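You operate a simulated robot arm through the tools that you are given. There is no shell and no other tool.

You are at the controls of a simulated two-armed robot. One attempt, no reset.

Task
Rivet the panel that the sheet names at its white mark.
Fine: at the door side press; cap it from the blue stick and put the stick back; hands off the plate for the stroke. Set down upright: blue loading stick.

Only the result counts: the job must be done as asked and must still hold three seconds after the hand-in. Knocking over, shifting, dropping, spilling or breaking anything else fails it. Lids that push on must go on centred and level and be pressed home; caps that screw on are set level and turned clockwise until they are tight. Flat cloth is picked up by pressing the open fingertips on it (5 to 10 N) and closing them slowly along it; thin cloth reads only 2 to 8 mm in the jaws.

Robot
Two 7-joint arms with fingered hands on one trunk that stands fixed in place. Base frame: the origin is at the foot of the trunk, x ahead of it, y to its left, z up. Units: mm, degrees, N and s.
The left shoulder is at [42, 163, 1061], the right one opposite. Each reaches about 1215 mm from its shoulder. Payload 4 kg a hand.
Tool frame (each hand has its own): the origin (TCP) lies between the finger pads and is the grasp point; the fingertips stand 36 mm ahead of it; z points along the fingers, y is the line along which they close. The gripper opens to 124 mm; its body begins 42 mm behind the TCP. The gripper is a hand of 4 fingers: y runs from the thumb to the fingers, the wrist lies at [-15, -99, -189] in the tool frame, and closing takes about 1.5 s.
Orientation is told as [roll, pitch, yaw] about the base's x, y, z axes, in that order, counted from this pose: with the fingers straight down and the wrist toward the robot, the tool's x, y and z point along [0, 1, 0], [1, 0, 0] and [0, 0, -1] of the base frame.

Tools
- The arms move only by the tool send_rows. It takes "left_steps", "right_steps" or both (then of equal length, played together; a hand with none holds still); each is a list of rows, each an object of numbers (a shift or turn left out is 0, a gripper value left out holds the last): "dx", "dy", "dz": the shift along the base's x, y, z in units of 30 mm (1.0 is 30 mm); "ax", "ay", "az": the turn, a rotation vector about the base's x, y, z in units of 6 degrees (1.0 is 6 degrees). In form: [{"dx": .., "dy": .., "dz": .., "ax": .., "ay": .., "az": ..}, ...]. A call has 1 to 20 rows; each row shifts and turns the commanded pose from where the row before left it. "left_claw" and "right_claw" are, for a hand that has rows, the finger opening in mm, from 0 to 124, set as the call begins (left out, the last holds). A call with a number of a shift or a turn outside -1 to 1 is refused whole. Rows are played at 5 a second. More than 50 mm and 8.6 degrees between two rows, or a gripper value outside its range, and nothing of the call is played. Where a pose cannot be reached the arm comes as near as it can. A force on the tool above 40 N (or 10 N above the force at the start of the call, whichever is more), or a blocked arm, ends the call early, and 0.2 s more pass. The fingers move at their own pace (about 45 mm/s each) and stop on an object; they squeeze with about 31 N. The grip force told is the motor's: it shows also when the fingers shut on nothing. Time passes only in rows, and 0.2 s behind the last, so rows that do not move let the fingers close. It gives the time, the measured TCP pose, the force on the tool (base axes), the opening and the grip force at its end, in the units of the frame above (readings bear some noise), with the torque about the TCP (base axes, N m) and any sound that the robot's microphone picked up.
- Cameras (640 x 400 px; columns grow to the right, rows downward): "scene" is now at [132.5, -36.9, 1299.5]; the picture's right is [-0.58, -0.81, 0.09], its down [-0.33, 0.13, -0.94] and it looks along [0.74, -0.58, -0.34] (base axes); focal length 280 px, centre (320, 200). "left" rides on the left gripper at [-75, -86, -123] in its tool frame; the picture's right is [-0.70, -0.34, 0.63], its down [0.65, -0.68, 0.35] and it looks along [0.32, 0.65, 0.69] (tool axes); focal length 275 px, centre (320, 200). "right" rides on the right gripper at [75, -86, -123] in its tool frame; the picture's right is [-0.70, 0.34, -0.63], its down [-0.65, -0.68, 0.35] and it looks along [-0.31, 0.65, 0.69] (tool axes); focal length 275 px, centre (320, 200). There is no depth. A picture from a camera that has moved, and an enlarged one, comes with that camera's place and axes in the base frame and with its lens. The place of the scene camera against the robot may be out by one fixed shift of up to 25 mm in any direction.
- camera(camera): a new picture of that camera. It takes no simulated time.
- lift_body(by): moves the trunk up (or, below 0, down) by that many mm; the arms and the scene camera ride with it, the base frame stays. It gives what a move gives, with no picture.
- curl_fingers(index, middle, ring, thumb_bend, thumb_turn, hand): sets how far each is bent, from 0 (flat) to 1 (curled in); at 0.3 the hand is open as for a grip, at 0.7 the pads meet at the TCP. One left out holds its place. A second passes; each finger stops where it meets its share of the squeeze, and holds until it gets a number again. A gripper value or a shape takes the hand back. It gives what a move gives, with no picture; readings hold the bend of each and the force on the fingers (four entries, about 0 where the hand has none), thumb and palm. thumb_turn goes from beside the hand (0) to across from the fingers (1), as for a grip.
- grasp_type(shape, hand): the hand has 4 fingers and takes this shape, open, in about a second: jaw (thumb against the fingers, like two jaws); tri (thumb and two fingers); tip (a fingertip pinch); poke (one finger out to press); point (the index stretched); flat (the hand flat); cup (the hand cupped); fist (a fist). The gripper value then closes the fingers along that shape, each until it touches; the sizes above hold for jaw. It gives what a move gives, with no picture.
- aim_head(pan, tilt): turns the head with the scene camera to pan (to the left, within 86 degrees either way) and tilt (down, from -29 to 69), counted from straight ahead of the robot (the tilt from the chest, where the trunk bows). It gives what a move gives.
- inspect(camera, box): a new picture of the part [left, top, right, bottom] of that camera's present view, enlarged. It takes no simulated time.
- job_done(): hands the job in; it is judged then, once.

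Places have to be worked out from the pictures, the camera data and where the tool is seen. Open the grippers and draw the arms clear of the work before you hand the job in, unless the task says otherwise.

The tools are called after ">>>" by a JSON object that holds its "name" and its "arguments". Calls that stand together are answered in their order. send_rows: Moves the arms, as the interface text tells. Its arguments: {"type":"object","properties":{"left_steps":{"type":"array","items":{"type":"object","properties":{"dx":{"type":"number"},"dy":{"type":"number"},"dz":{"type":"number"},"ax":{"type":"number"},"ay":{"type":"number"},"az":{"type":"number"}}}},"left_claw":{"type":"number"},"right_steps":{"type":"array","items":{"type":"object","properties":{"dx":{"type":"number"},"dy":{"type":"number"},"dz":{"type":"number"},"ax":{"type":"number"},"ay":{"type":"number"},"az":{"type":"number"}}}},"right_claw":{"type":"number"}},"required":[]} The other tools are called the same way: lift_body (by) moves the trunk up or down; grasp_type (shape, hand) gives the hand a shape; curl_fingers (index, middle, ring, thumb_bend, thumb_turn, hand) moves the fingers one by one; aim_head (pan, tilt) turns the head that bears the scene camera; camera (camera) takes a picture; inspect (camera, box) takes an enlarged picture of a part of a camera's view; job_done () hands the job in.

At the start:

```text
time_s: 0.0
left_ee_pos: [853.4, -71.9, 1265.3]
left_orientation: [0.0, 0.0, 0.1]
left_ft_force: [-0.1, -0.2, 0.7]
left_wrist_torque: [0.01, 0.0, 0.0]
left_gripper_width: 123.7
left_finger_force: 0.0
left_shape: jaw
left_bend: [0.3, 0.3, 0.3, 0.3, 0.98]
left_finger forces: [0.1, 0.1, 0.0, 0.0, 0.0, 0.0]
right_ee_pos: [423.2, -468.9, 1291.0]
right_orientation: [0.0, 0.1, 0.0]
right_ft_force: [-0.1, -0.3, 0.2]
right_wrist_torque: [0.02, -0.02, 0.02]
right_gripper_width: 123.6
right_finger_force: 0.1
right_shape: jaw
right_bend: [0.3, 0.3, 0.3, 0.3, 0.98]
right_finger forces: [0.0, 0.0, 0.0, 0.1, 0.1, 0.1]
trunk travel left (down, up): [-225.0, 253.0]
head pan, tilt (commanded): [-36.2, 13.0]
```

scene: 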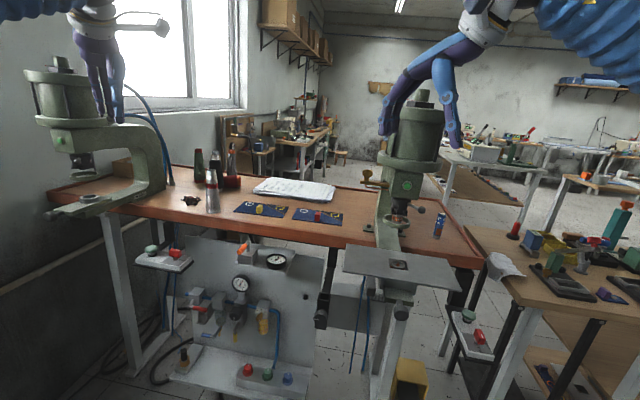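
right: 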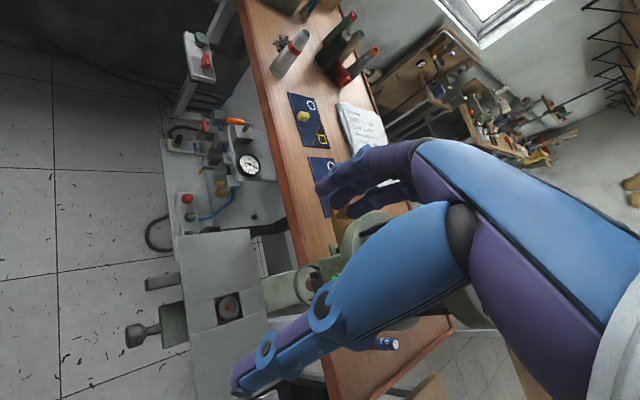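
left: 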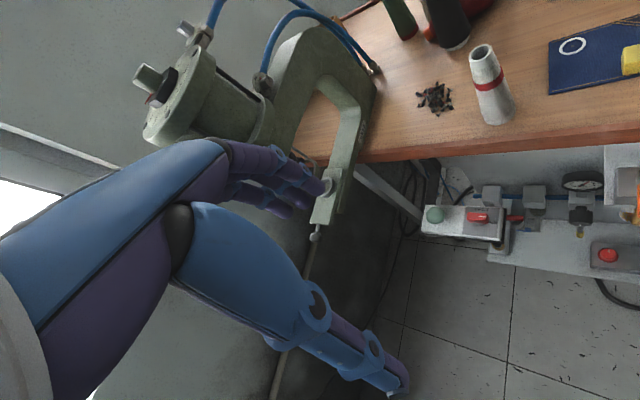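

I'll start by looking closely at the bench: the sheet, the panels, the presses and the sticks.

>>> {"name": "inspect", "arguments": {"camera": "scene", "box": [160, 130, 360, 255]}}

>>> {"name": "inspect", "arguments": {"camera": "scene", "box": [320, 140, 500, 340]}}

>>> {"name": "inspect", "arguments": {"camera": "scene", "box": [20, 50, 240, 230]}}

>>> {"name": "inspect", "arguments": {"camera": "scene", "box": [120, 220, 340, 400]}}

>>> {"name": "inspect", "arguments": {"camera": "right", "box": [240, 0, 440, 220]}}

>>> {"name": "inspect", "arguments": {"camera": "scene", "box": [440, 160, 640, 400]}}

```text
3.20 times, centred on (260, 192) of scene
camera zoom: at [132.5, -36.9, 1299.5], right [-0.58, -0.81, 0.09], down [-0.33, 0.13, -0.94], along [0.74, -0.58, -0.34], focal length 894 px, centre (512, 224)
```

zoom: 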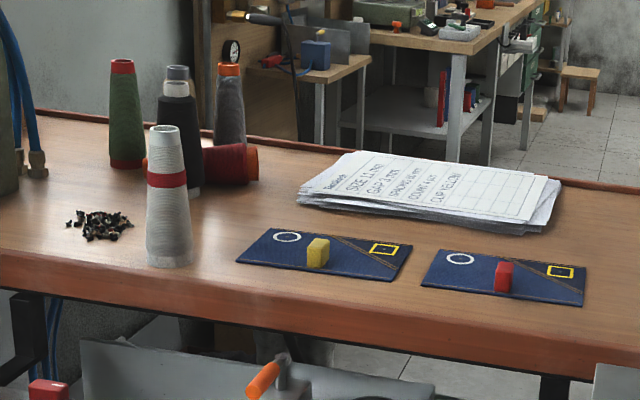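

```text
2.00 times, centred on (410, 240) of scene
camera zoom: at [132.5, -36.9, 1299.5], right [-0.58, -0.81, 0.09], down [-0.33, 0.13, -0.94], along [0.74, -0.58, -0.34], focal length 559 px, centre (140, 120)
```

zoom: 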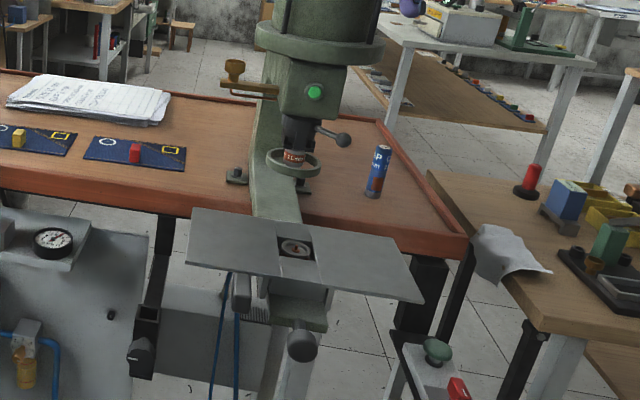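

```text
2.22 times, centred on (130, 140) of scene
camera zoom: at [132.5, -36.9, 1299.5], right [-0.58, -0.81, 0.09], down [-0.33, 0.13, -0.94], along [0.74, -0.58, -0.34], focal length 621 px, centre (742, 333)
```

zoom: 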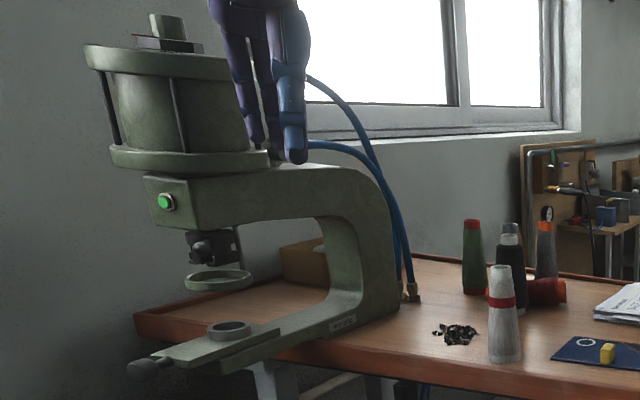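

```text
2.22 times, centred on (230, 310) of scene
camera zoom: at [132.5, -36.9, 1299.5], right [-0.58, -0.81, 0.09], down [-0.33, 0.13, -0.94], along [0.74, -0.58, -0.34], focal length 621 px, centre (520, -44)
```

zoom: 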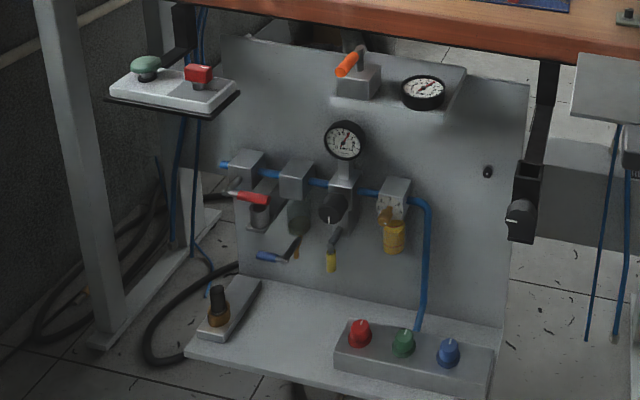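

```text
1.82 times, centred on (340, 110) of right
camera zoom: at [337.3, -393.9, 1415.1], right [0.34, -0.7, 0.63], down [-0.68, -0.65, -0.35], along [0.65, -0.31, -0.69], focal length 500 px, centre (284, 364)
```

zoom: 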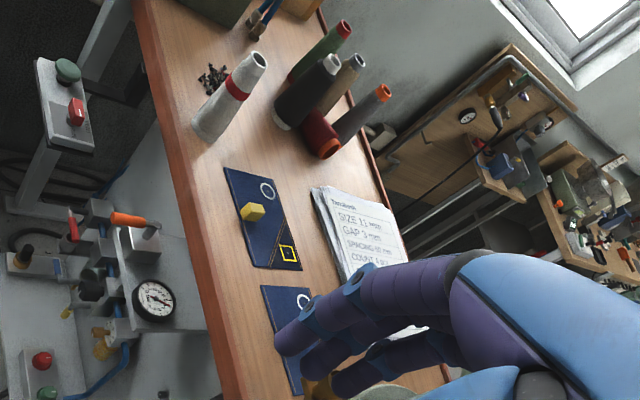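

```text
1.67 times, centred on (540, 280) of scene
camera zoom: at [132.5, -36.9, 1299.5], right [-0.58, -0.81, 0.09], down [-0.33, 0.13, -0.94], along [0.74, -0.58, -0.34], focal length 466 px, centre (-47, 67)
```

zoom: 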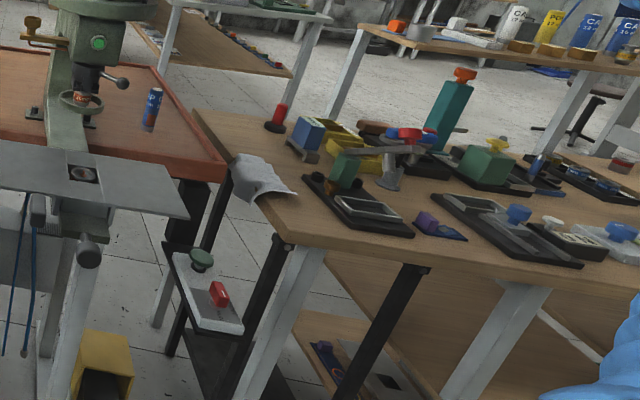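

The sheet reads "SIZE 11 mm … CLIP YELLOW", so the panel with the yellow clip seems to be the one. I'll look around with the head for labels, the door and the press controls.

>>> {"name": "aim_head", "arguments": {"pan": -50, "tilt": 25}}

>>> {"name": "camera", "arguments": {"camera": "scene"}}

>>> {"name": "inspect", "arguments": {"camera": "scene", "box": [200, 60, 400, 185]}}

>>> {"name": "inspect", "arguments": {"camera": "scene", "box": [200, 150, 400, 275]}}

```text
time_s: 0.8
left_ee_pos: [852.1, -72.8, 1265.8]
left_orientation: [0.0, 0.0, 0.1]
left_ft_force: [-1.1, -0.4, 0.2]
left_wrist_torque: [-0.01, 0.0, -0.01]
left_gripper_width: 123.7
left_finger_force: 0.0
left_shape: jaw
left_bend: [0.3, 0.3, 0.3, 0.3, 0.98]
left_finger forces: [0.0, 0.0, 0.0, 0.0, 0.1, 0.0]
right_ee_pos: [424.1, -469.6, 1291.9]
right_orientation: [0.0, 0.0, -0.1]
right_ft_force: [0.0, -0.4, -0.5]
right_wrist_torque: [0.0, 0.04, 0.04]
right_gripper_width: 123.5
right_finger_force: 0.1
right_shape: jaw
right_bend: [0.3, 0.3, 0.3, 0.3, 0.98]
right_finger forces: [0.1, 0.1, 0.0, 0.0, 0.1, 0.0]
trunk travel left (down, up): [-225.0, 253.0]
head pan, tilt (commanded): [-50.0, 25.0]
```

```text
taken
camera scene: at [113.7, -52.3, 1282.7], right [-0.76, -0.64, 0.12], down [-0.41, 0.32, -0.85], along [0.51, -0.69, -0.51], focal length 280 px, centre (320, 200)
```

scene: 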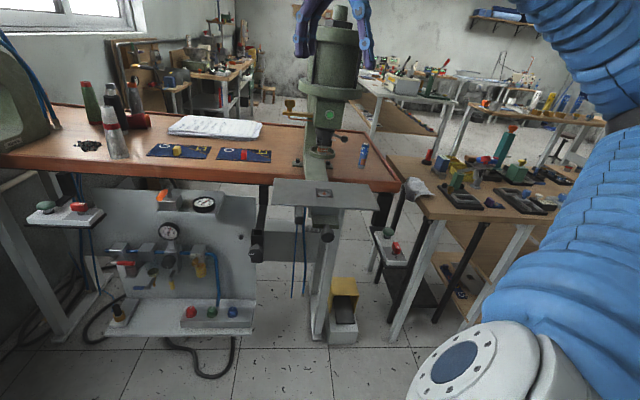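

```text
3.20 times, centred on (300, 122) of scene
camera zoom: at [113.7, -52.3, 1282.7], right [-0.76, -0.64, 0.12], down [-0.41, 0.32, -0.85], along [0.51, -0.69, -0.51], focal length 894 px, centre (384, 448)
```

zoom: 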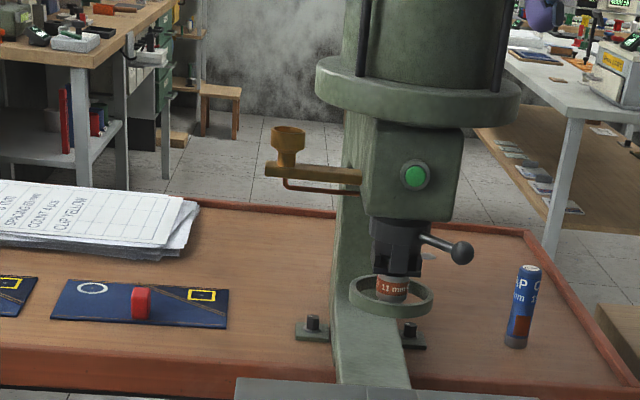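

```text
3.20 times, centred on (300, 212) of scene
camera zoom: at [113.7, -52.3, 1282.7], right [-0.76, -0.64, 0.12], down [-0.41, 0.32, -0.85], along [0.51, -0.69, -0.51], focal length 894 px, centre (384, 160)
```

zoom: 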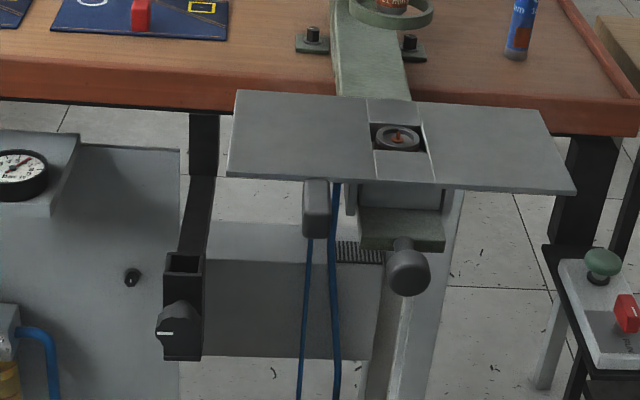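

The door-side press carries an "11 mm" upper die, and the blue stick stands to its right. I'll zoom in hard on the stick, dies, sheet and consoles.

>>> {"name": "inspect", "arguments": {"camera": "scene", "box": [350, 138, 380, 172]}}

>>> {"name": "inspect", "arguments": {"camera": "scene", "box": [300, 120, 355, 165]}}

>>> {"name": "inspect", "arguments": {"camera": "scene", "box": [290, 175, 350, 212]}}

>>> {"name": "inspect", "arguments": {"camera": "scene", "box": [160, 105, 270, 170]}}

>>> {"name": "inspect", "arguments": {"camera": "scene", "box": [365, 220, 420, 275]}}

>>> {"name": "inspect", "arguments": {"camera": "scene", "box": [130, 135, 280, 170]}}

```text
11.76 times, centred on (365, 155) of scene
camera zoom: at [113.7, -52.3, 1282.7], right [-0.76, -0.64, 0.12], down [-0.41, 0.32, -0.85], along [0.51, -0.69, -0.51], focal length 3288 px, centre (-209, 729)
```

zoom: 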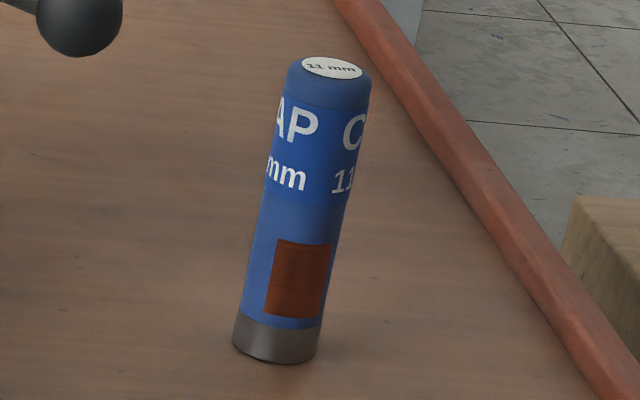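

```text
8.89 times, centred on (328, 142) of scene
camera zoom: at [113.7, -52.3, 1282.7], right [-0.76, -0.64, 0.12], down [-0.41, 0.32, -0.85], along [0.51, -0.69, -0.51], focal length 2484 px, centre (253, 711)
```

zoom: 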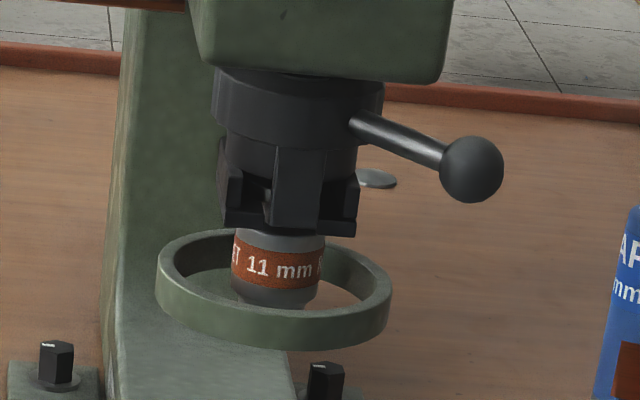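

```text
10.67 times, centred on (320, 194) of scene
camera zoom: at [113.7, -52.3, 1282.7], right [-0.76, -0.64, 0.12], down [-0.41, 0.32, -0.85], along [0.51, -0.69, -0.51], focal length 2981 px, centre (320, 269)
```

zoom: 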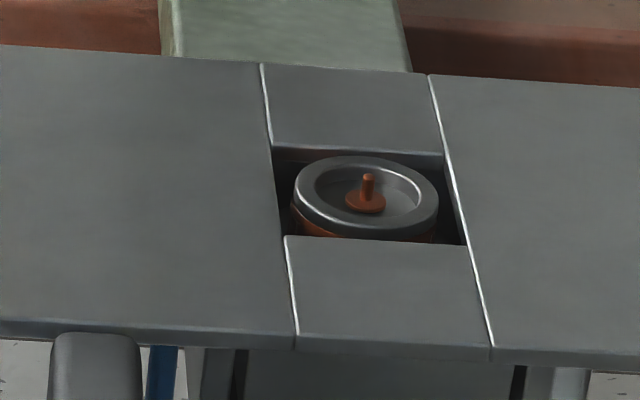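

```text
5.82 times, centred on (215, 138) of scene
camera zoom: at [113.7, -52.3, 1282.7], right [-0.76, -0.64, 0.12], down [-0.41, 0.32, -0.85], along [0.51, -0.69, -0.51], focal length 1626 px, centre (931, 564)
```

zoom: 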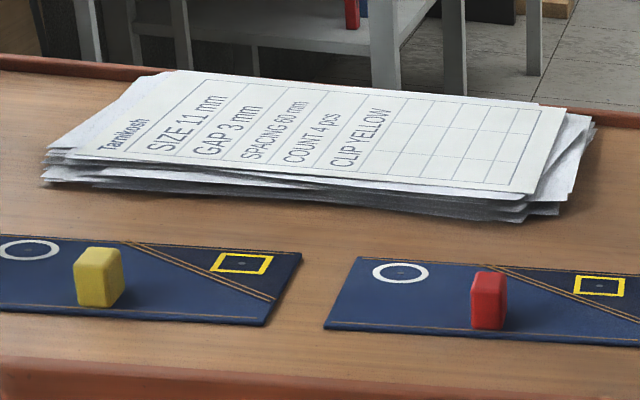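

```text
7.27 times, centred on (392, 248) of scene
camera zoom: at [113.7, -52.3, 1282.7], right [-0.76, -0.64, 0.12], down [-0.41, 0.32, -0.85], along [0.51, -0.69, -0.51], focal length 2033 px, centre (-207, -146)
```

zoom: 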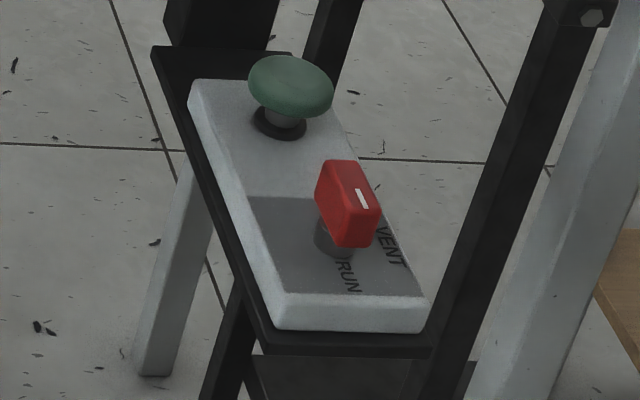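

```text
4.27 times, centred on (205, 152) of scene
camera zoom: at [113.7, -52.3, 1282.7], right [-0.76, -0.64, 0.12], down [-0.41, 0.32, -0.85], along [0.51, -0.69, -0.51], focal length 1193 px, centre (811, 403)
```

zoom: 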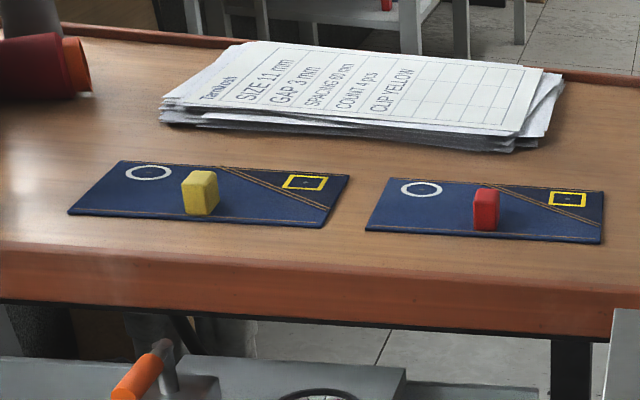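

Next I'll zoom in on the air panel, gauges, the knob on the black post, the front knob of the press and the pedal.

>>> {"name": "inspect", "arguments": {"camera": "scene", "box": [100, 180, 260, 340]}}

>>> {"name": "inspect", "arguments": {"camera": "scene", "box": [145, 185, 225, 250]}}

>>> {"name": "inspect", "arguments": {"camera": "scene", "box": [240, 200, 350, 350]}}

>>> {"name": "inspect", "arguments": {"camera": "scene", "box": [375, 225, 415, 265]}}

>>> {"name": "inspect", "arguments": {"camera": "scene", "box": [20, 190, 110, 240]}}

>>> {"name": "inspect", "arguments": {"camera": "scene", "box": [270, 0, 390, 160]}}

```text
2.50 times, centred on (180, 260) of scene
camera zoom: at [113.7, -52.3, 1282.7], right [-0.76, -0.64, 0.12], down [-0.41, 0.32, -0.85], along [0.51, -0.69, -0.51], focal length 699 px, centre (670, 50)
```

zoom: 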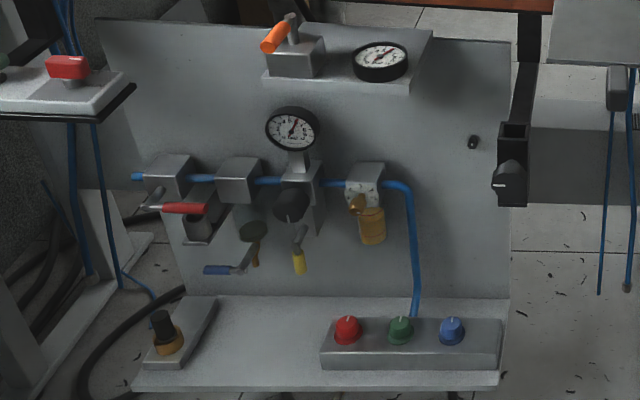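

```text
6.15 times, centred on (185, 218) of scene
camera zoom: at [113.7, -52.3, 1282.7], right [-0.76, -0.64, 0.12], down [-0.41, 0.32, -0.85], along [0.51, -0.69, -0.51], focal length 1720 px, centre (1151, 92)
```

zoom: 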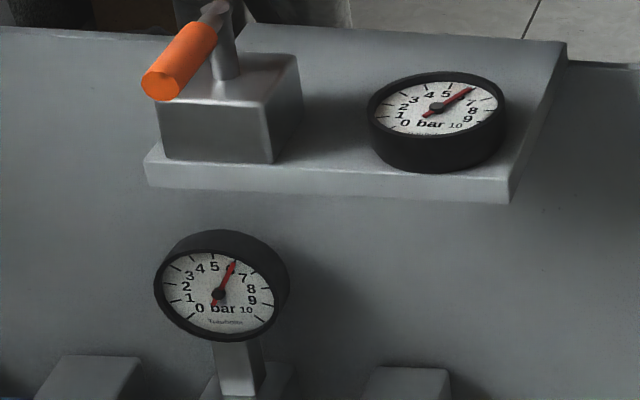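

```text
2.67 times, centred on (295, 275) of scene
camera zoom: at [113.7, -52.3, 1282.7], right [-0.76, -0.64, 0.12], down [-0.41, 0.32, -0.85], along [0.51, -0.69, -0.51], focal length 745 px, centre (387, 0)
```

zoom: 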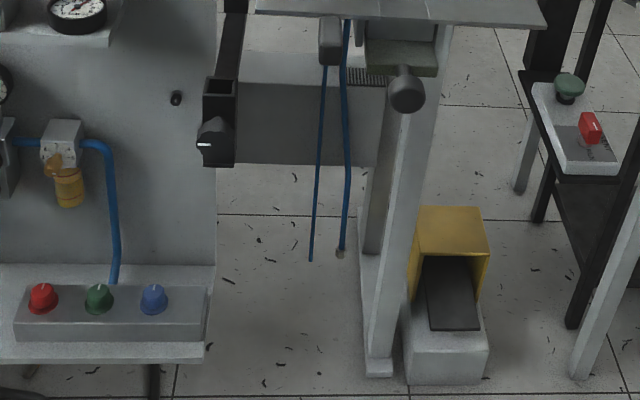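

```text
10.00 times, centred on (395, 245) of scene
camera zoom: at [113.7, -52.3, 1282.7], right [-0.76, -0.64, 0.12], down [-0.41, 0.32, -0.85], along [0.51, -0.69, -0.51], focal length 2795 px, centre (-430, -250)
```

zoom: 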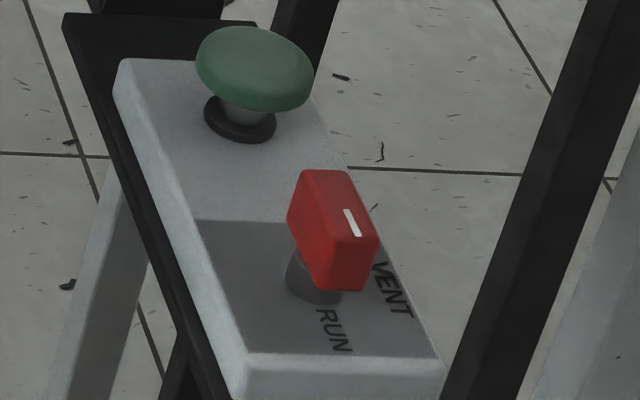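

```text
7.11 times, centred on (65, 215) of scene
camera zoom: at [113.7, -52.3, 1282.7], right [-0.76, -0.64, 0.12], down [-0.41, 0.32, -0.85], along [0.51, -0.69, -0.51], focal length 1988 px, centre (2133, 93)
```

zoom: 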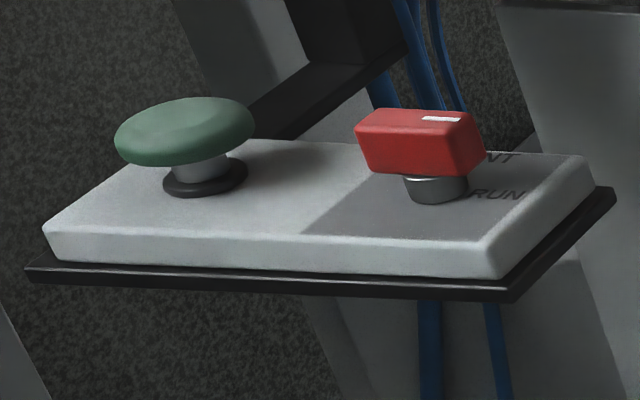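

```text
2.50 times, centred on (330, 80) of scene
camera zoom: at [113.7, -52.3, 1282.7], right [-0.76, -0.64, 0.12], down [-0.41, 0.32, -0.85], along [0.51, -0.69, -0.51], focal length 699 px, centre (295, 500)
```

zoom: 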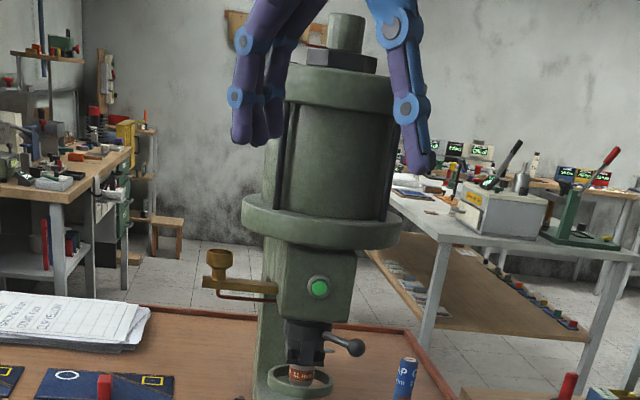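

Pressure reads about 6 bar and the press lamp is lit. Now I'll look at the press table and surroundings from the right wrist camera, zoomed in, to start triangulating.

>>> {"name": "inspect", "arguments": {"camera": "right", "box": [120, 200, 320, 400]}}

>>> {"name": "inspect", "arguments": {"camera": "right", "box": [200, 270, 260, 340]}}

>>> {"name": "inspect", "arguments": {"camera": "left", "box": [400, 0, 640, 150]}}

>>> {"name": "aim_head", "arguments": {"pan": -75, "tilt": 30}}

>>> {"name": "camera", "arguments": {"camera": "scene"}}

```text
2.00 times, centred on (220, 300) of right
camera zoom: at [337.3, -393.9, 1415.1], right [0.34, -0.7, 0.63], down [-0.68, -0.65, -0.35], along [0.65, -0.31, -0.69], focal length 551 px, centre (520, 0)
```

zoom: 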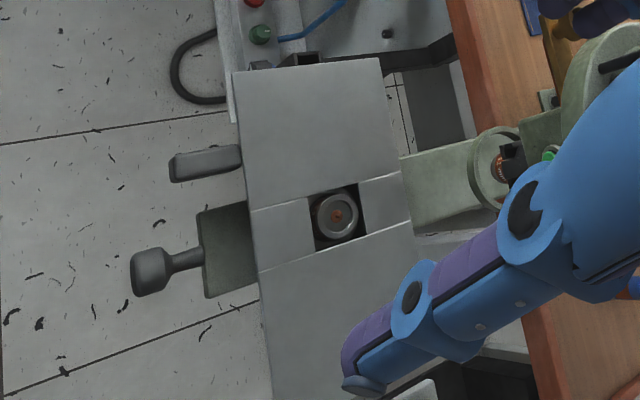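

```text
5.71 times, centred on (230, 305) of right
camera zoom: at [337.3, -393.9, 1415.1], right [0.34, -0.7, 0.63], down [-0.68, -0.65, -0.35], along [0.65, -0.31, -0.69], focal length 1573 px, centre (834, -400)
```

zoom: 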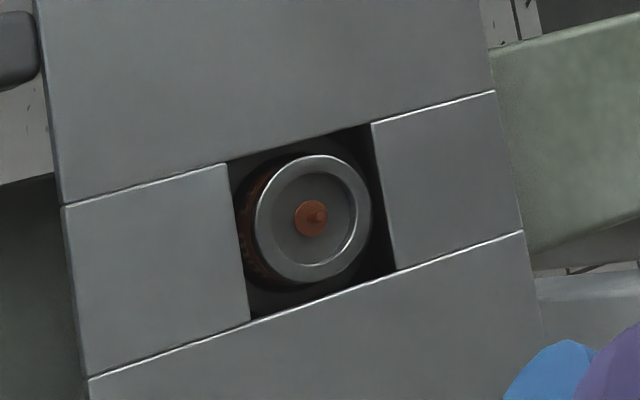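

```text
2.67 times, centred on (520, 75) of left
camera zoom: at [766.9, -148.5, 1389.4], right [-0.34, -0.7, -0.63], down [-0.68, 0.64, -0.35], along [0.65, 0.32, -0.69], focal length 734 px, centre (-213, 533)
```

zoom: 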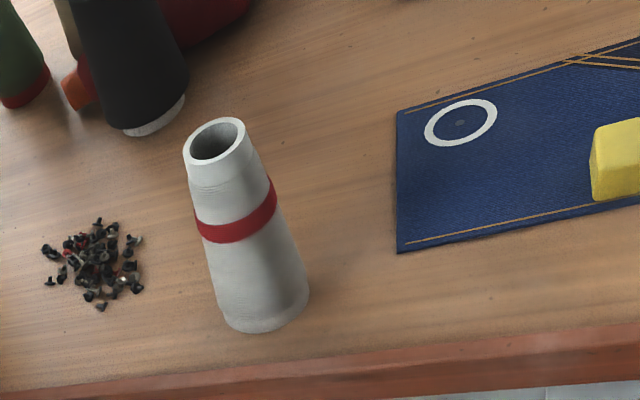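

```text
time_s: 1.6
left_ee_pos: [852.7, -72.7, 1266.7]
left_orientation: [0.0, 0.0, 0.1]
left_ft_force: [0.3, 0.1, -0.2]
left_wrist_torque: [0.02, -0.01, -0.03]
left_gripper_width: 123.5
left_finger_force: 0.1
left_shape: jaw
left_bend: [0.3, 0.3, 0.3, 0.3, 0.98]
left_finger forces: [0.0, 0.0, 0.0, 0.1, 0.0, 0.0]
right_ee_pos: [424.4, -469.2, 1292.1]
right_orientation: [0.1, 0.0, 0.0]
right_ft_force: [0.5, 0.8, 0.1]
right_wrist_torque: [0.0, -0.01, -0.05]
right_gripper_width: 123.8
right_finger_force: 0.1
right_shape: jaw
right_bend: [0.3, 0.3, 0.3, 0.3, 0.98]
right_finger forces: [0.0, 0.0, 0.1, 0.1, 0.1, 0.1]
trunk travel left (down, up): [-225.0, 253.0]
head pan, tilt (commanded): [-75.0, 30.0]
```

```text
taken
camera scene: at [77.1, -69.1, 1280.3], right [-0.95, -0.26, 0.15], down [-0.26, 0.48, -0.84], along [0.15, -0.84, -0.53], focal length 280 px, centre (320, 200)
```

scene: 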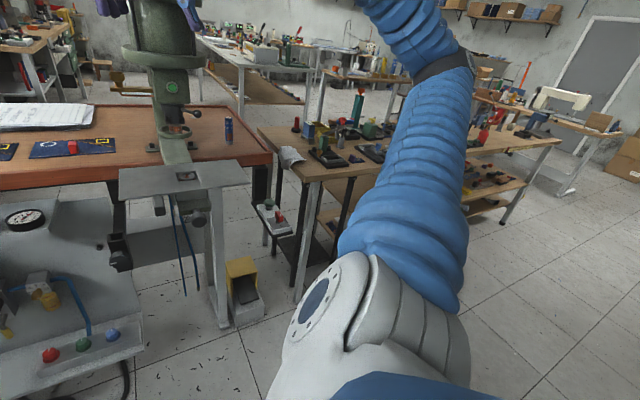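

The door is on the right, so the right-hand press is the door-side one. Let me zoom in on the stick and press head in the right camera view to check the geometry.

>>> {"name": "inspect", "arguments": {"camera": "right", "box": [330, 310, 440, 390]}}

>>> {"name": "inspect", "arguments": {"camera": "scene", "box": [150, 80, 250, 220]}}

>>> {"name": "inspect", "arguments": {"camera": "scene", "box": [250, 185, 310, 245]}}

>>> {"name": "inspect", "arguments": {"camera": "scene", "box": [280, 90, 390, 170]}}

```text
5.00 times, centred on (385, 350) of right
camera zoom: at [337.3, -393.9, 1415.1], right [0.34, -0.7, 0.63], down [-0.68, -0.65, -0.35], along [0.65, -0.31, -0.69], focal length 1376 px, centre (-5, -550)
```

zoom: 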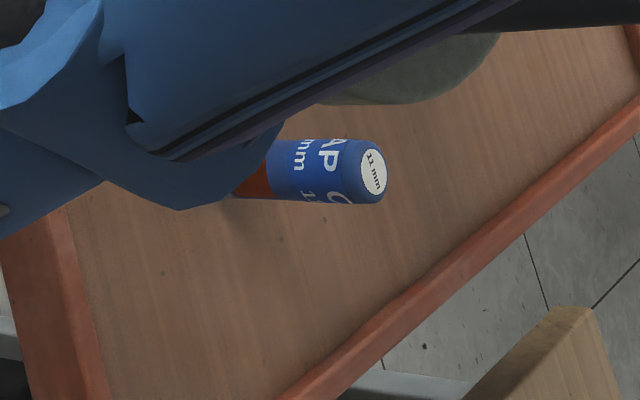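

```text
2.86 times, centred on (200, 150) of scene
camera zoom: at [77.1, -69.1, 1280.3], right [-0.95, -0.26, 0.15], down [-0.26, 0.48, -0.84], along [0.15, -0.84, -0.53], focal length 799 px, centre (663, 343)
```

zoom: 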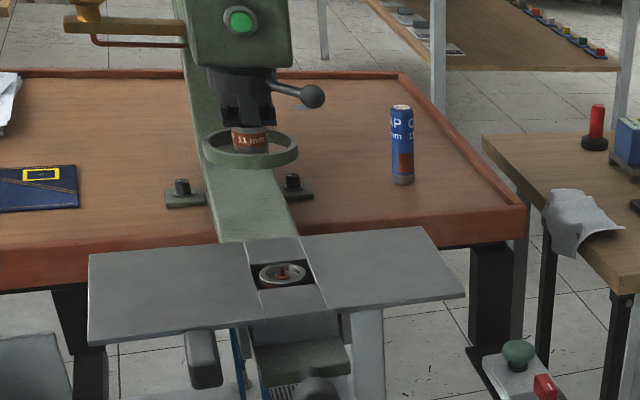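

```text
6.67 times, centred on (280, 215) of scene
camera zoom: at [77.1, -69.1, 1280.3], right [-0.95, -0.26, 0.15], down [-0.26, 0.48, -0.84], along [0.15, -0.84, -0.53], focal length 1863 px, centre (587, 100)
```

zoom: 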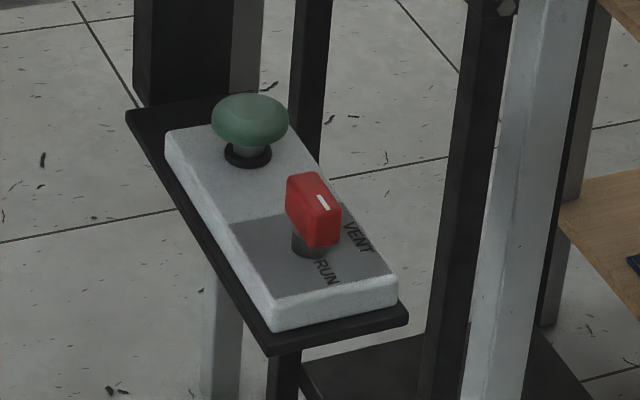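

```text
5.00 times, centred on (335, 130) of scene
camera zoom: at [77.1, -69.1, 1280.3], right [-0.95, -0.26, 0.15], down [-0.26, 0.48, -0.84], along [0.15, -0.84, -0.53], focal length 1398 px, centre (245, 550)
```

zoom: 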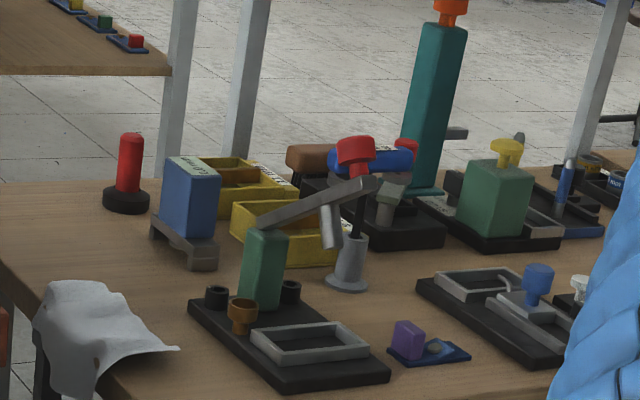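

The stick stands on the bench roughly at [555, -866], about 100 mm tall; the press is turned about 45° to my base frame. I'll move the right hand back and left to get a second viewpoint for triangulation.

>>> {"name": "send_rows", "arguments": {"right_steps": [{"dx": -0.9, "dy": 0.6}, {"dx": -0.9, "dy": 0.6}, {"dx": -0.9, "dy": 0.6}, {"dx": -0.9, "dy": 0.6}, {"dx": -0.4, "dy": 0.6}, {}]}}

>>> {"name": "camera", "arguments": {"camera": "right"}}

>>> {"name": "inspect", "arguments": {"camera": "right", "box": [220, 180, 420, 330]}}

```text
time_s: 3.0
left_ee_pos: [853.3, -73.2, 1266.0]
left_orientation: [-0.1, -0.1, 0.0]
left_ft_force: [-0.4, 1.0, 0.2]
left_wrist_torque: [-0.01, 0.0, 0.02]
left_gripper_width: 123.6
left_finger_force: 0.1
left_shape: jaw
left_bend: [0.3, 0.3, 0.3, 0.3, 0.98]
left_finger forces: [0.0, 0.0, 0.0, 0.1, 0.0, 0.0]
right_ee_pos: [303.5, -380.7, 1293.1]
right_orientation: [0.2, 0.0, 0.0]
right_ft_force: [0.4, -0.8, 0.0]
right_wrist_torque: [0.0, 0.0, -0.01]
right_gripper_width: 123.6
right_finger_force: 0.1
right_shape: jaw
right_bend: [0.3, 0.3, 0.3, 0.3, 0.98]
right_finger forces: [0.0, 0.0, 0.1, 0.0, 0.0, 0.0]
trunk travel left (down, up): [-225.0, 253.0]
head pan, tilt (commanded): [-75.0, 30.0]
```

```text
taken
camera right: at [217.0, -304.5, 1415.1], right [0.34, -0.7, 0.63], down [-0.68, -0.64, -0.35], along [0.65, -0.31, -0.69], focal length 275 px, centre (320, 200)
```

right: 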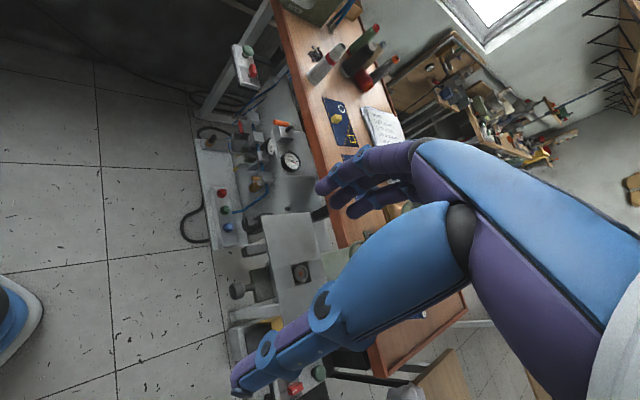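

```text
2.67 times, centred on (320, 255) of right
camera zoom: at [217.0, -304.5, 1415.1], right [0.34, -0.7, 0.63], down [-0.68, -0.64, -0.35], along [0.65, -0.31, -0.69], focal length 734 px, centre (320, 53)
```

zoom: 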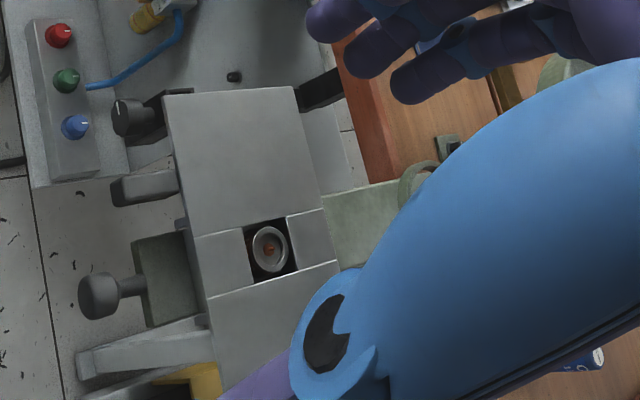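

Triangulating puts the post in the lower die near [453, -536, ~975], with the upper die about 90–100 mm above it. I'll swing the right hand around in front of the press to the door side to view the stick, console and press from there.

>>> {"name": "send_rows", "arguments": {"right_steps": [{"dx": -0.2, "dy": -0.95}, {"dx": -0.2, "dy": -0.95}, {"dx": -0.2, "dy": -0.95}, {"dx": -0.2, "dy": -0.95}, {"dy": -0.95}, {"dy": -0.95}, {"dy": -0.95}, {"dy": -0.95}, {"dy": -0.95}, {"dy": -0.95}, {"dy": -0.95}, {"dx": 0.6, "dy": -0.7}, {"dx": 0.6, "dy": -0.7}, {"dx": 0.6, "dy": -0.7}, {"dx": 0.6, "dy": -0.7}, {"dx": 0.6, "dy": -0.7}, {}]}}

>>> {"name": "camera", "arguments": {"camera": "right"}}

>>> {"name": "camera", "arguments": {"camera": "scene"}}

```text
time_s: 6.7
left_ee_pos: [849.6, -72.6, 1269.6]
left_orientation: [-0.1, -0.2, 0.1]
left_ft_force: [-0.5, -0.7, -0.6]
left_wrist_torque: [0.03, -0.02, 0.03]
left_gripper_width: 124.1
left_finger_force: 0.0
left_shape: jaw
left_bend: [0.3, 0.3, 0.3, 0.3, 0.98]
left_finger forces: [0.0, 0.1, 0.0, 0.1, 0.0, 0.0]
right_ee_pos: [334.9, -734.4, 1292.6]
right_orientation: [0.2, -0.2, -0.2]
right_ft_force: [0.4, 0.0, 0.4]
right_wrist_torque: [-0.03, -0.03, 0.02]
right_gripper_width: 124.0
right_finger_force: 0.1
right_shape: jaw
right_bend: [0.3, 0.3, 0.3, 0.3, 0.98]
right_finger forces: [0.0, 0.0, 0.1, 0.1, 0.1, 0.0]
right hand out of reach, approached as far as the arm can: row 4, 14, 15, 16
trunk travel left (down, up): [-225.0, 253.0]
head pan, tilt (commanded): [-75.0, 30.0]
```

```text
taken
camera right: at [246.4, -658.7, 1415.4], right [0.33, -0.7, 0.63], down [-0.68, -0.64, -0.35], along [0.65, -0.32, -0.69], focal length 275 px, centre (320, 200)
```

right: 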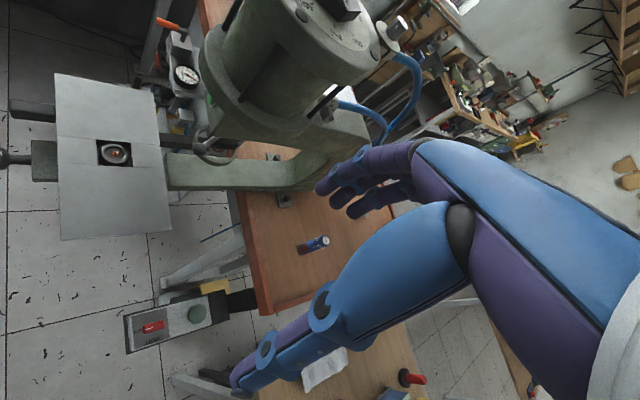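

```text
taken
camera scene: at [74.5, -68.1, 1280.9], right [-0.95, -0.26, 0.15], down [-0.26, 0.48, -0.84], along [0.15, -0.84, -0.53], focal length 280 px, centre (320, 200)
```

scene: 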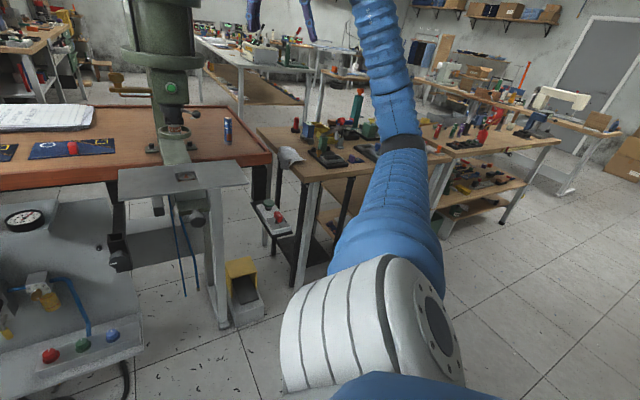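

Great viewpoint: the table, die, stick and console are all visible. I'll zoom in on each part.

>>> {"name": "inspect", "arguments": {"camera": "right", "box": [40, 60, 240, 260]}}

>>> {"name": "inspect", "arguments": {"camera": "right", "box": [280, 215, 350, 270]}}

>>> {"name": "inspect", "arguments": {"camera": "right", "box": [110, 270, 260, 370]}}

>>> {"name": "inspect", "arguments": {"camera": "right", "box": [150, 0, 430, 220]}}

```text
2.00 times, centred on (140, 160) of right
camera zoom: at [246.4, -658.7, 1415.4], right [0.33, -0.7, 0.63], down [-0.68, -0.64, -0.35], along [0.65, -0.32, -0.69], focal length 551 px, centre (680, 280)
```

zoom: 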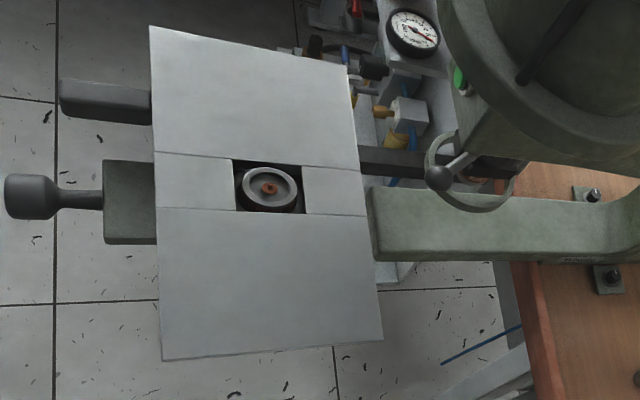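

```text
7.27 times, centred on (315, 242) of right
camera zoom: at [246.4, -658.7, 1415.4], right [0.33, -0.7, 0.63], down [-0.68, -0.64, -0.35], along [0.65, -0.32, -0.69], focal length 2002 px, centre (356, -109)
```

zoom: 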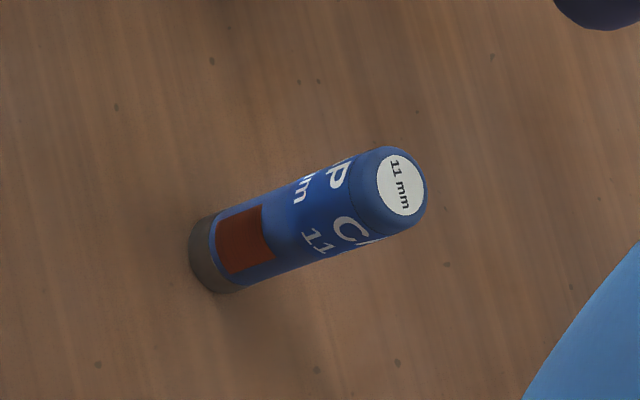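

```text
4.00 times, centred on (185, 320) of right
camera zoom: at [246.4, -658.7, 1415.4], right [0.33, -0.7, 0.63], down [-0.68, -0.64, -0.35], along [0.65, -0.32, -0.69], focal length 1101 px, centre (860, -280)
```

zoom: 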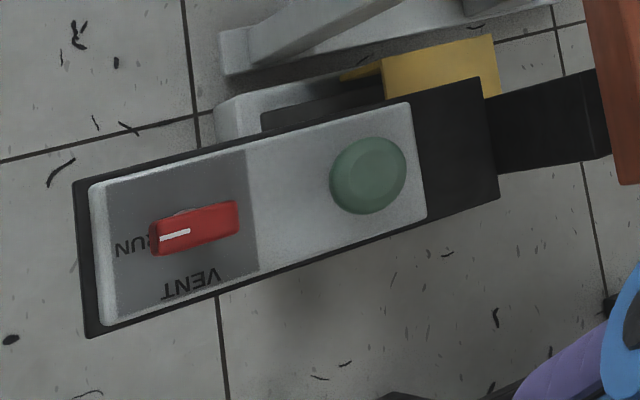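

```text
1.82 times, centred on (290, 110) of right
camera zoom: at [246.4, -658.7, 1415.4], right [0.33, -0.7, 0.63], down [-0.68, -0.64, -0.35], along [0.65, -0.32, -0.69], focal length 500 px, centre (374, 364)
```

zoom: 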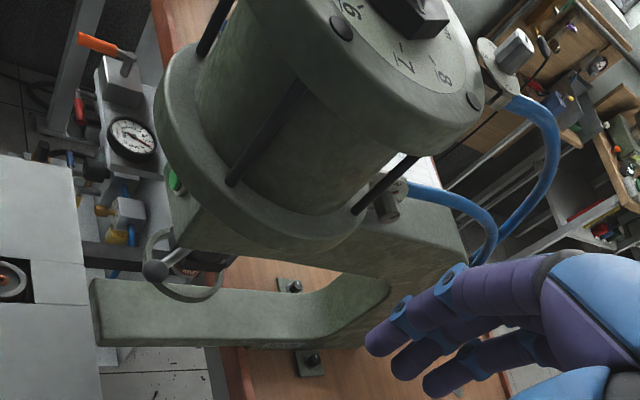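

Triangulation now agrees well: post tip ≈ [452.6, -535.5, 978], stick ≈ [577, -915] standing on the bench at z≈890. The upper die is about 145 mm further in, so the table seems to be on a slide. Let me look closely at the slide, handle and under-table parts.

>>> {"name": "inspect", "arguments": {"camera": "scene", "box": [105, 150, 255, 270]}}

>>> {"name": "inspect", "arguments": {"camera": "scene", "box": [140, 70, 210, 160]}}

>>> {"name": "inspect", "arguments": {"camera": "right", "box": [0, 90, 130, 200]}}

>>> {"name": "inspect", "arguments": {"camera": "right", "box": [150, 90, 260, 200]}}

>>> {"name": "inspect", "arguments": {"camera": "left", "box": [100, 0, 420, 260]}}

```text
3.33 times, centred on (180, 210) of scene
camera zoom: at [74.5, -68.1, 1280.9], right [-0.95, -0.26, 0.15], down [-0.26, 0.48, -0.84], along [0.15, -0.84, -0.53], focal length 932 px, centre (787, 167)
```

zoom: 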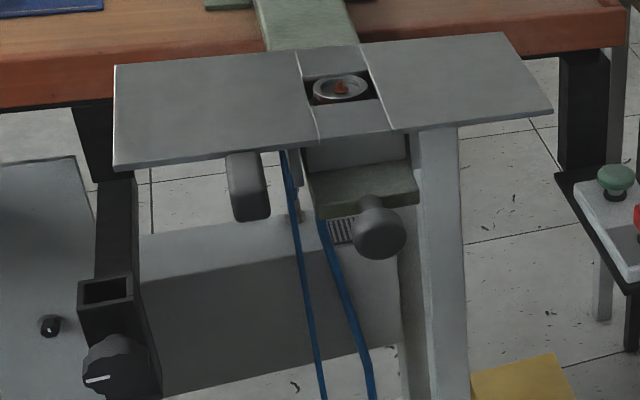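

```text
4.44 times, centred on (175, 115) of scene
camera zoom: at [74.5, -68.1, 1280.9], right [-0.95, -0.26, 0.15], down [-0.26, 0.48, -0.84], along [0.15, -0.84, -0.53], focal length 1242 px, centre (964, 578)
```

zoom: 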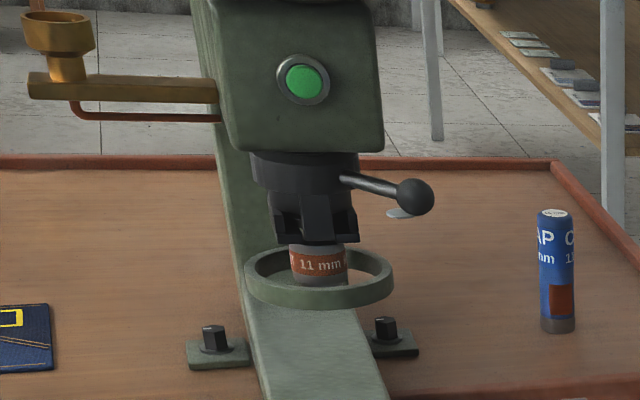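

```text
3.64 times, centred on (65, 145) of right
camera zoom: at [246.4, -658.7, 1415.4], right [0.33, -0.7, 0.63], down [-0.68, -0.64, -0.35], along [0.65, -0.32, -0.69], focal length 1001 px, centre (1247, 400)
```

zoom: 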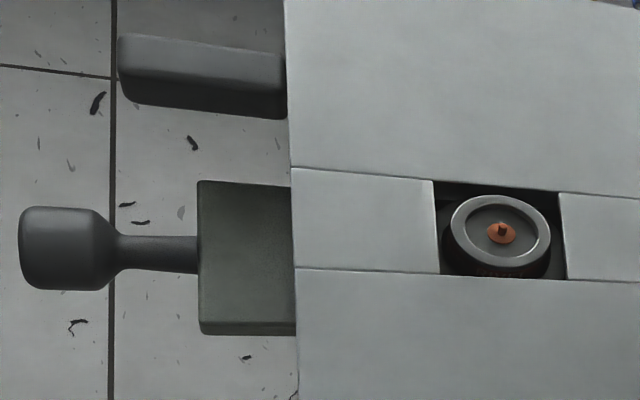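

```text
3.64 times, centred on (205, 145) of right
camera zoom: at [246.4, -658.7, 1415.4], right [0.33, -0.7, 0.63], down [-0.68, -0.64, -0.35], along [0.65, -0.32, -0.69], focal length 1001 px, centre (738, 400)
```

zoom: 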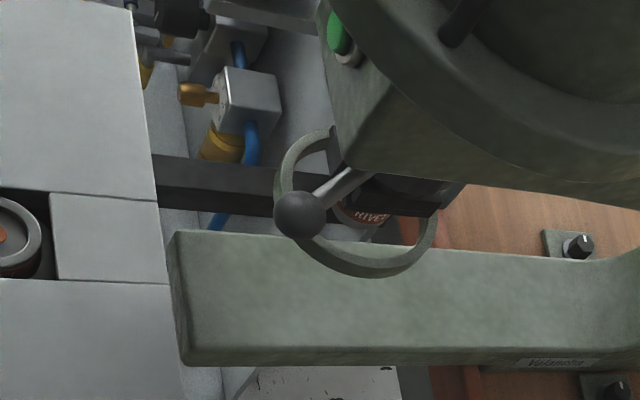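

```text
1.54 times, centred on (260, 130) of left
camera zoom: at [763.8, -147.2, 1392.1], right [-0.33, -0.7, -0.63], down [-0.68, 0.64, -0.35], along [0.65, 0.32, -0.69], focal length 424 px, centre (412, 308)
```

zoom: 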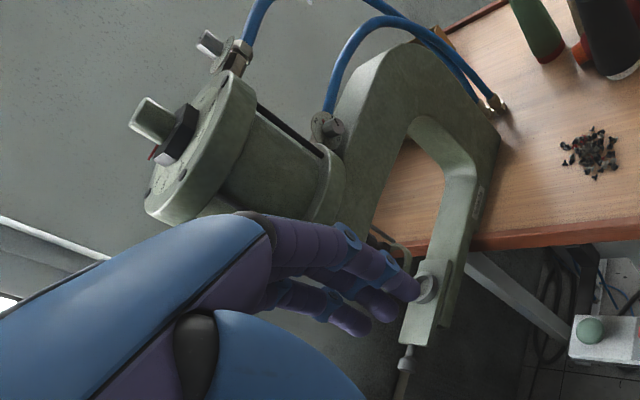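

The upper die is marked "RIVET 11 mm" and sits behind the table's current position. I'll lower the right hand in front of the press with a pitched hand so its camera looks horizontally into the press.

>>> {"name": "send_rows", "arguments": {"right_steps": [{"dx": -0.22, "dy": 0.45, "dz": -0.97, "ay": -0.75}, {"dx": -0.22, "dy": 0.45, "dz": -0.97, "ay": -0.75}, {"dx": -0.22, "dy": 0.45, "dz": -0.97, "ay": -0.75}, {"dx": -0.22, "dy": 0.45, "dz": -0.97, "ay": -0.75}, {"dx": -0.22, "dy": 0.45, "dz": -0.97, "ay": -0.75}, {"dx": -0.22, "dy": 0.45, "dz": -0.97, "ay": -0.75}, {"dx": -0.22, "dy": 0.45, "dz": -0.97, "ay": -0.75}, {"dx": -0.22, "dy": 0.45, "dz": -0.97, "ay": -0.75}, {"dx": -0.22, "dy": 0.45, "dz": -0.97, "ay": -0.75}, {"dx": -0.22, "dy": 0.45, "dz": -0.97, "ay": -0.75}, {}]}}

>>> {"name": "camera", "arguments": {"camera": "right"}}

```text
time_s: 9.1
left_ee_pos: [852.7, -74.0, 1267.3]
left_orientation: [0.0, 0.0, 0.0]
left_ft_force: [-0.2, 0.1, 0.0]
left_wrist_torque: [0.01, -0.01, 0.01]
left_gripper_width: 123.7
left_finger_force: 0.0
left_shape: jaw
left_bend: [0.3, 0.3, 0.3, 0.3, 0.98]
left_finger forces: [0.0, 0.0, 0.0, 0.1, 0.0, 0.0]
right_ee_pos: [316.8, -594.8, 1100.8]
right_orientation: [1.0, -44.8, -1.2]
right_ft_force: [-0.4, -0.1, 0.2]
right_wrist_torque: [-0.01, 0.01, 0.01]
right_gripper_width: 124.0
right_finger_force: 0.1
right_shape: jaw
right_bend: [0.3, 0.3, 0.3, 0.3, 0.98]
right_finger forces: [0.0, 0.0, 0.1, 0.1, 0.0, 0.0]
right hand out of reach, approached as far as the arm can: row 6, 7, 8, 9, 10
trunk travel left (down, up): [-225.0, 253.0]
head pan, tilt (commanded): [-75.0, 30.0]
```

```text
taken
camera right: at [169.9, -518.3, 1128.9], right [-0.21, -0.7, 0.68], down [-0.25, -0.63, -0.73], along [0.95, -0.32, -0.04], focal length 275 px, centre (320, 200)
```

right: 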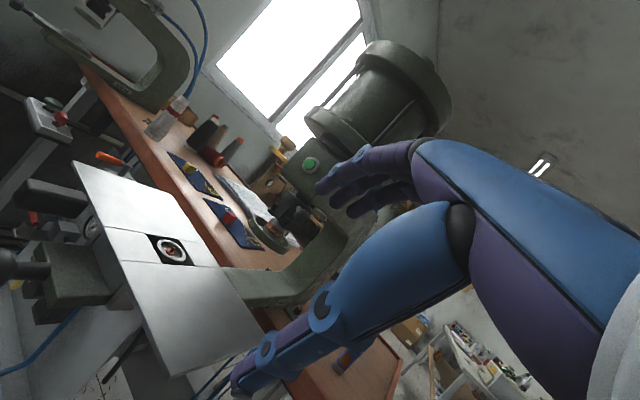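

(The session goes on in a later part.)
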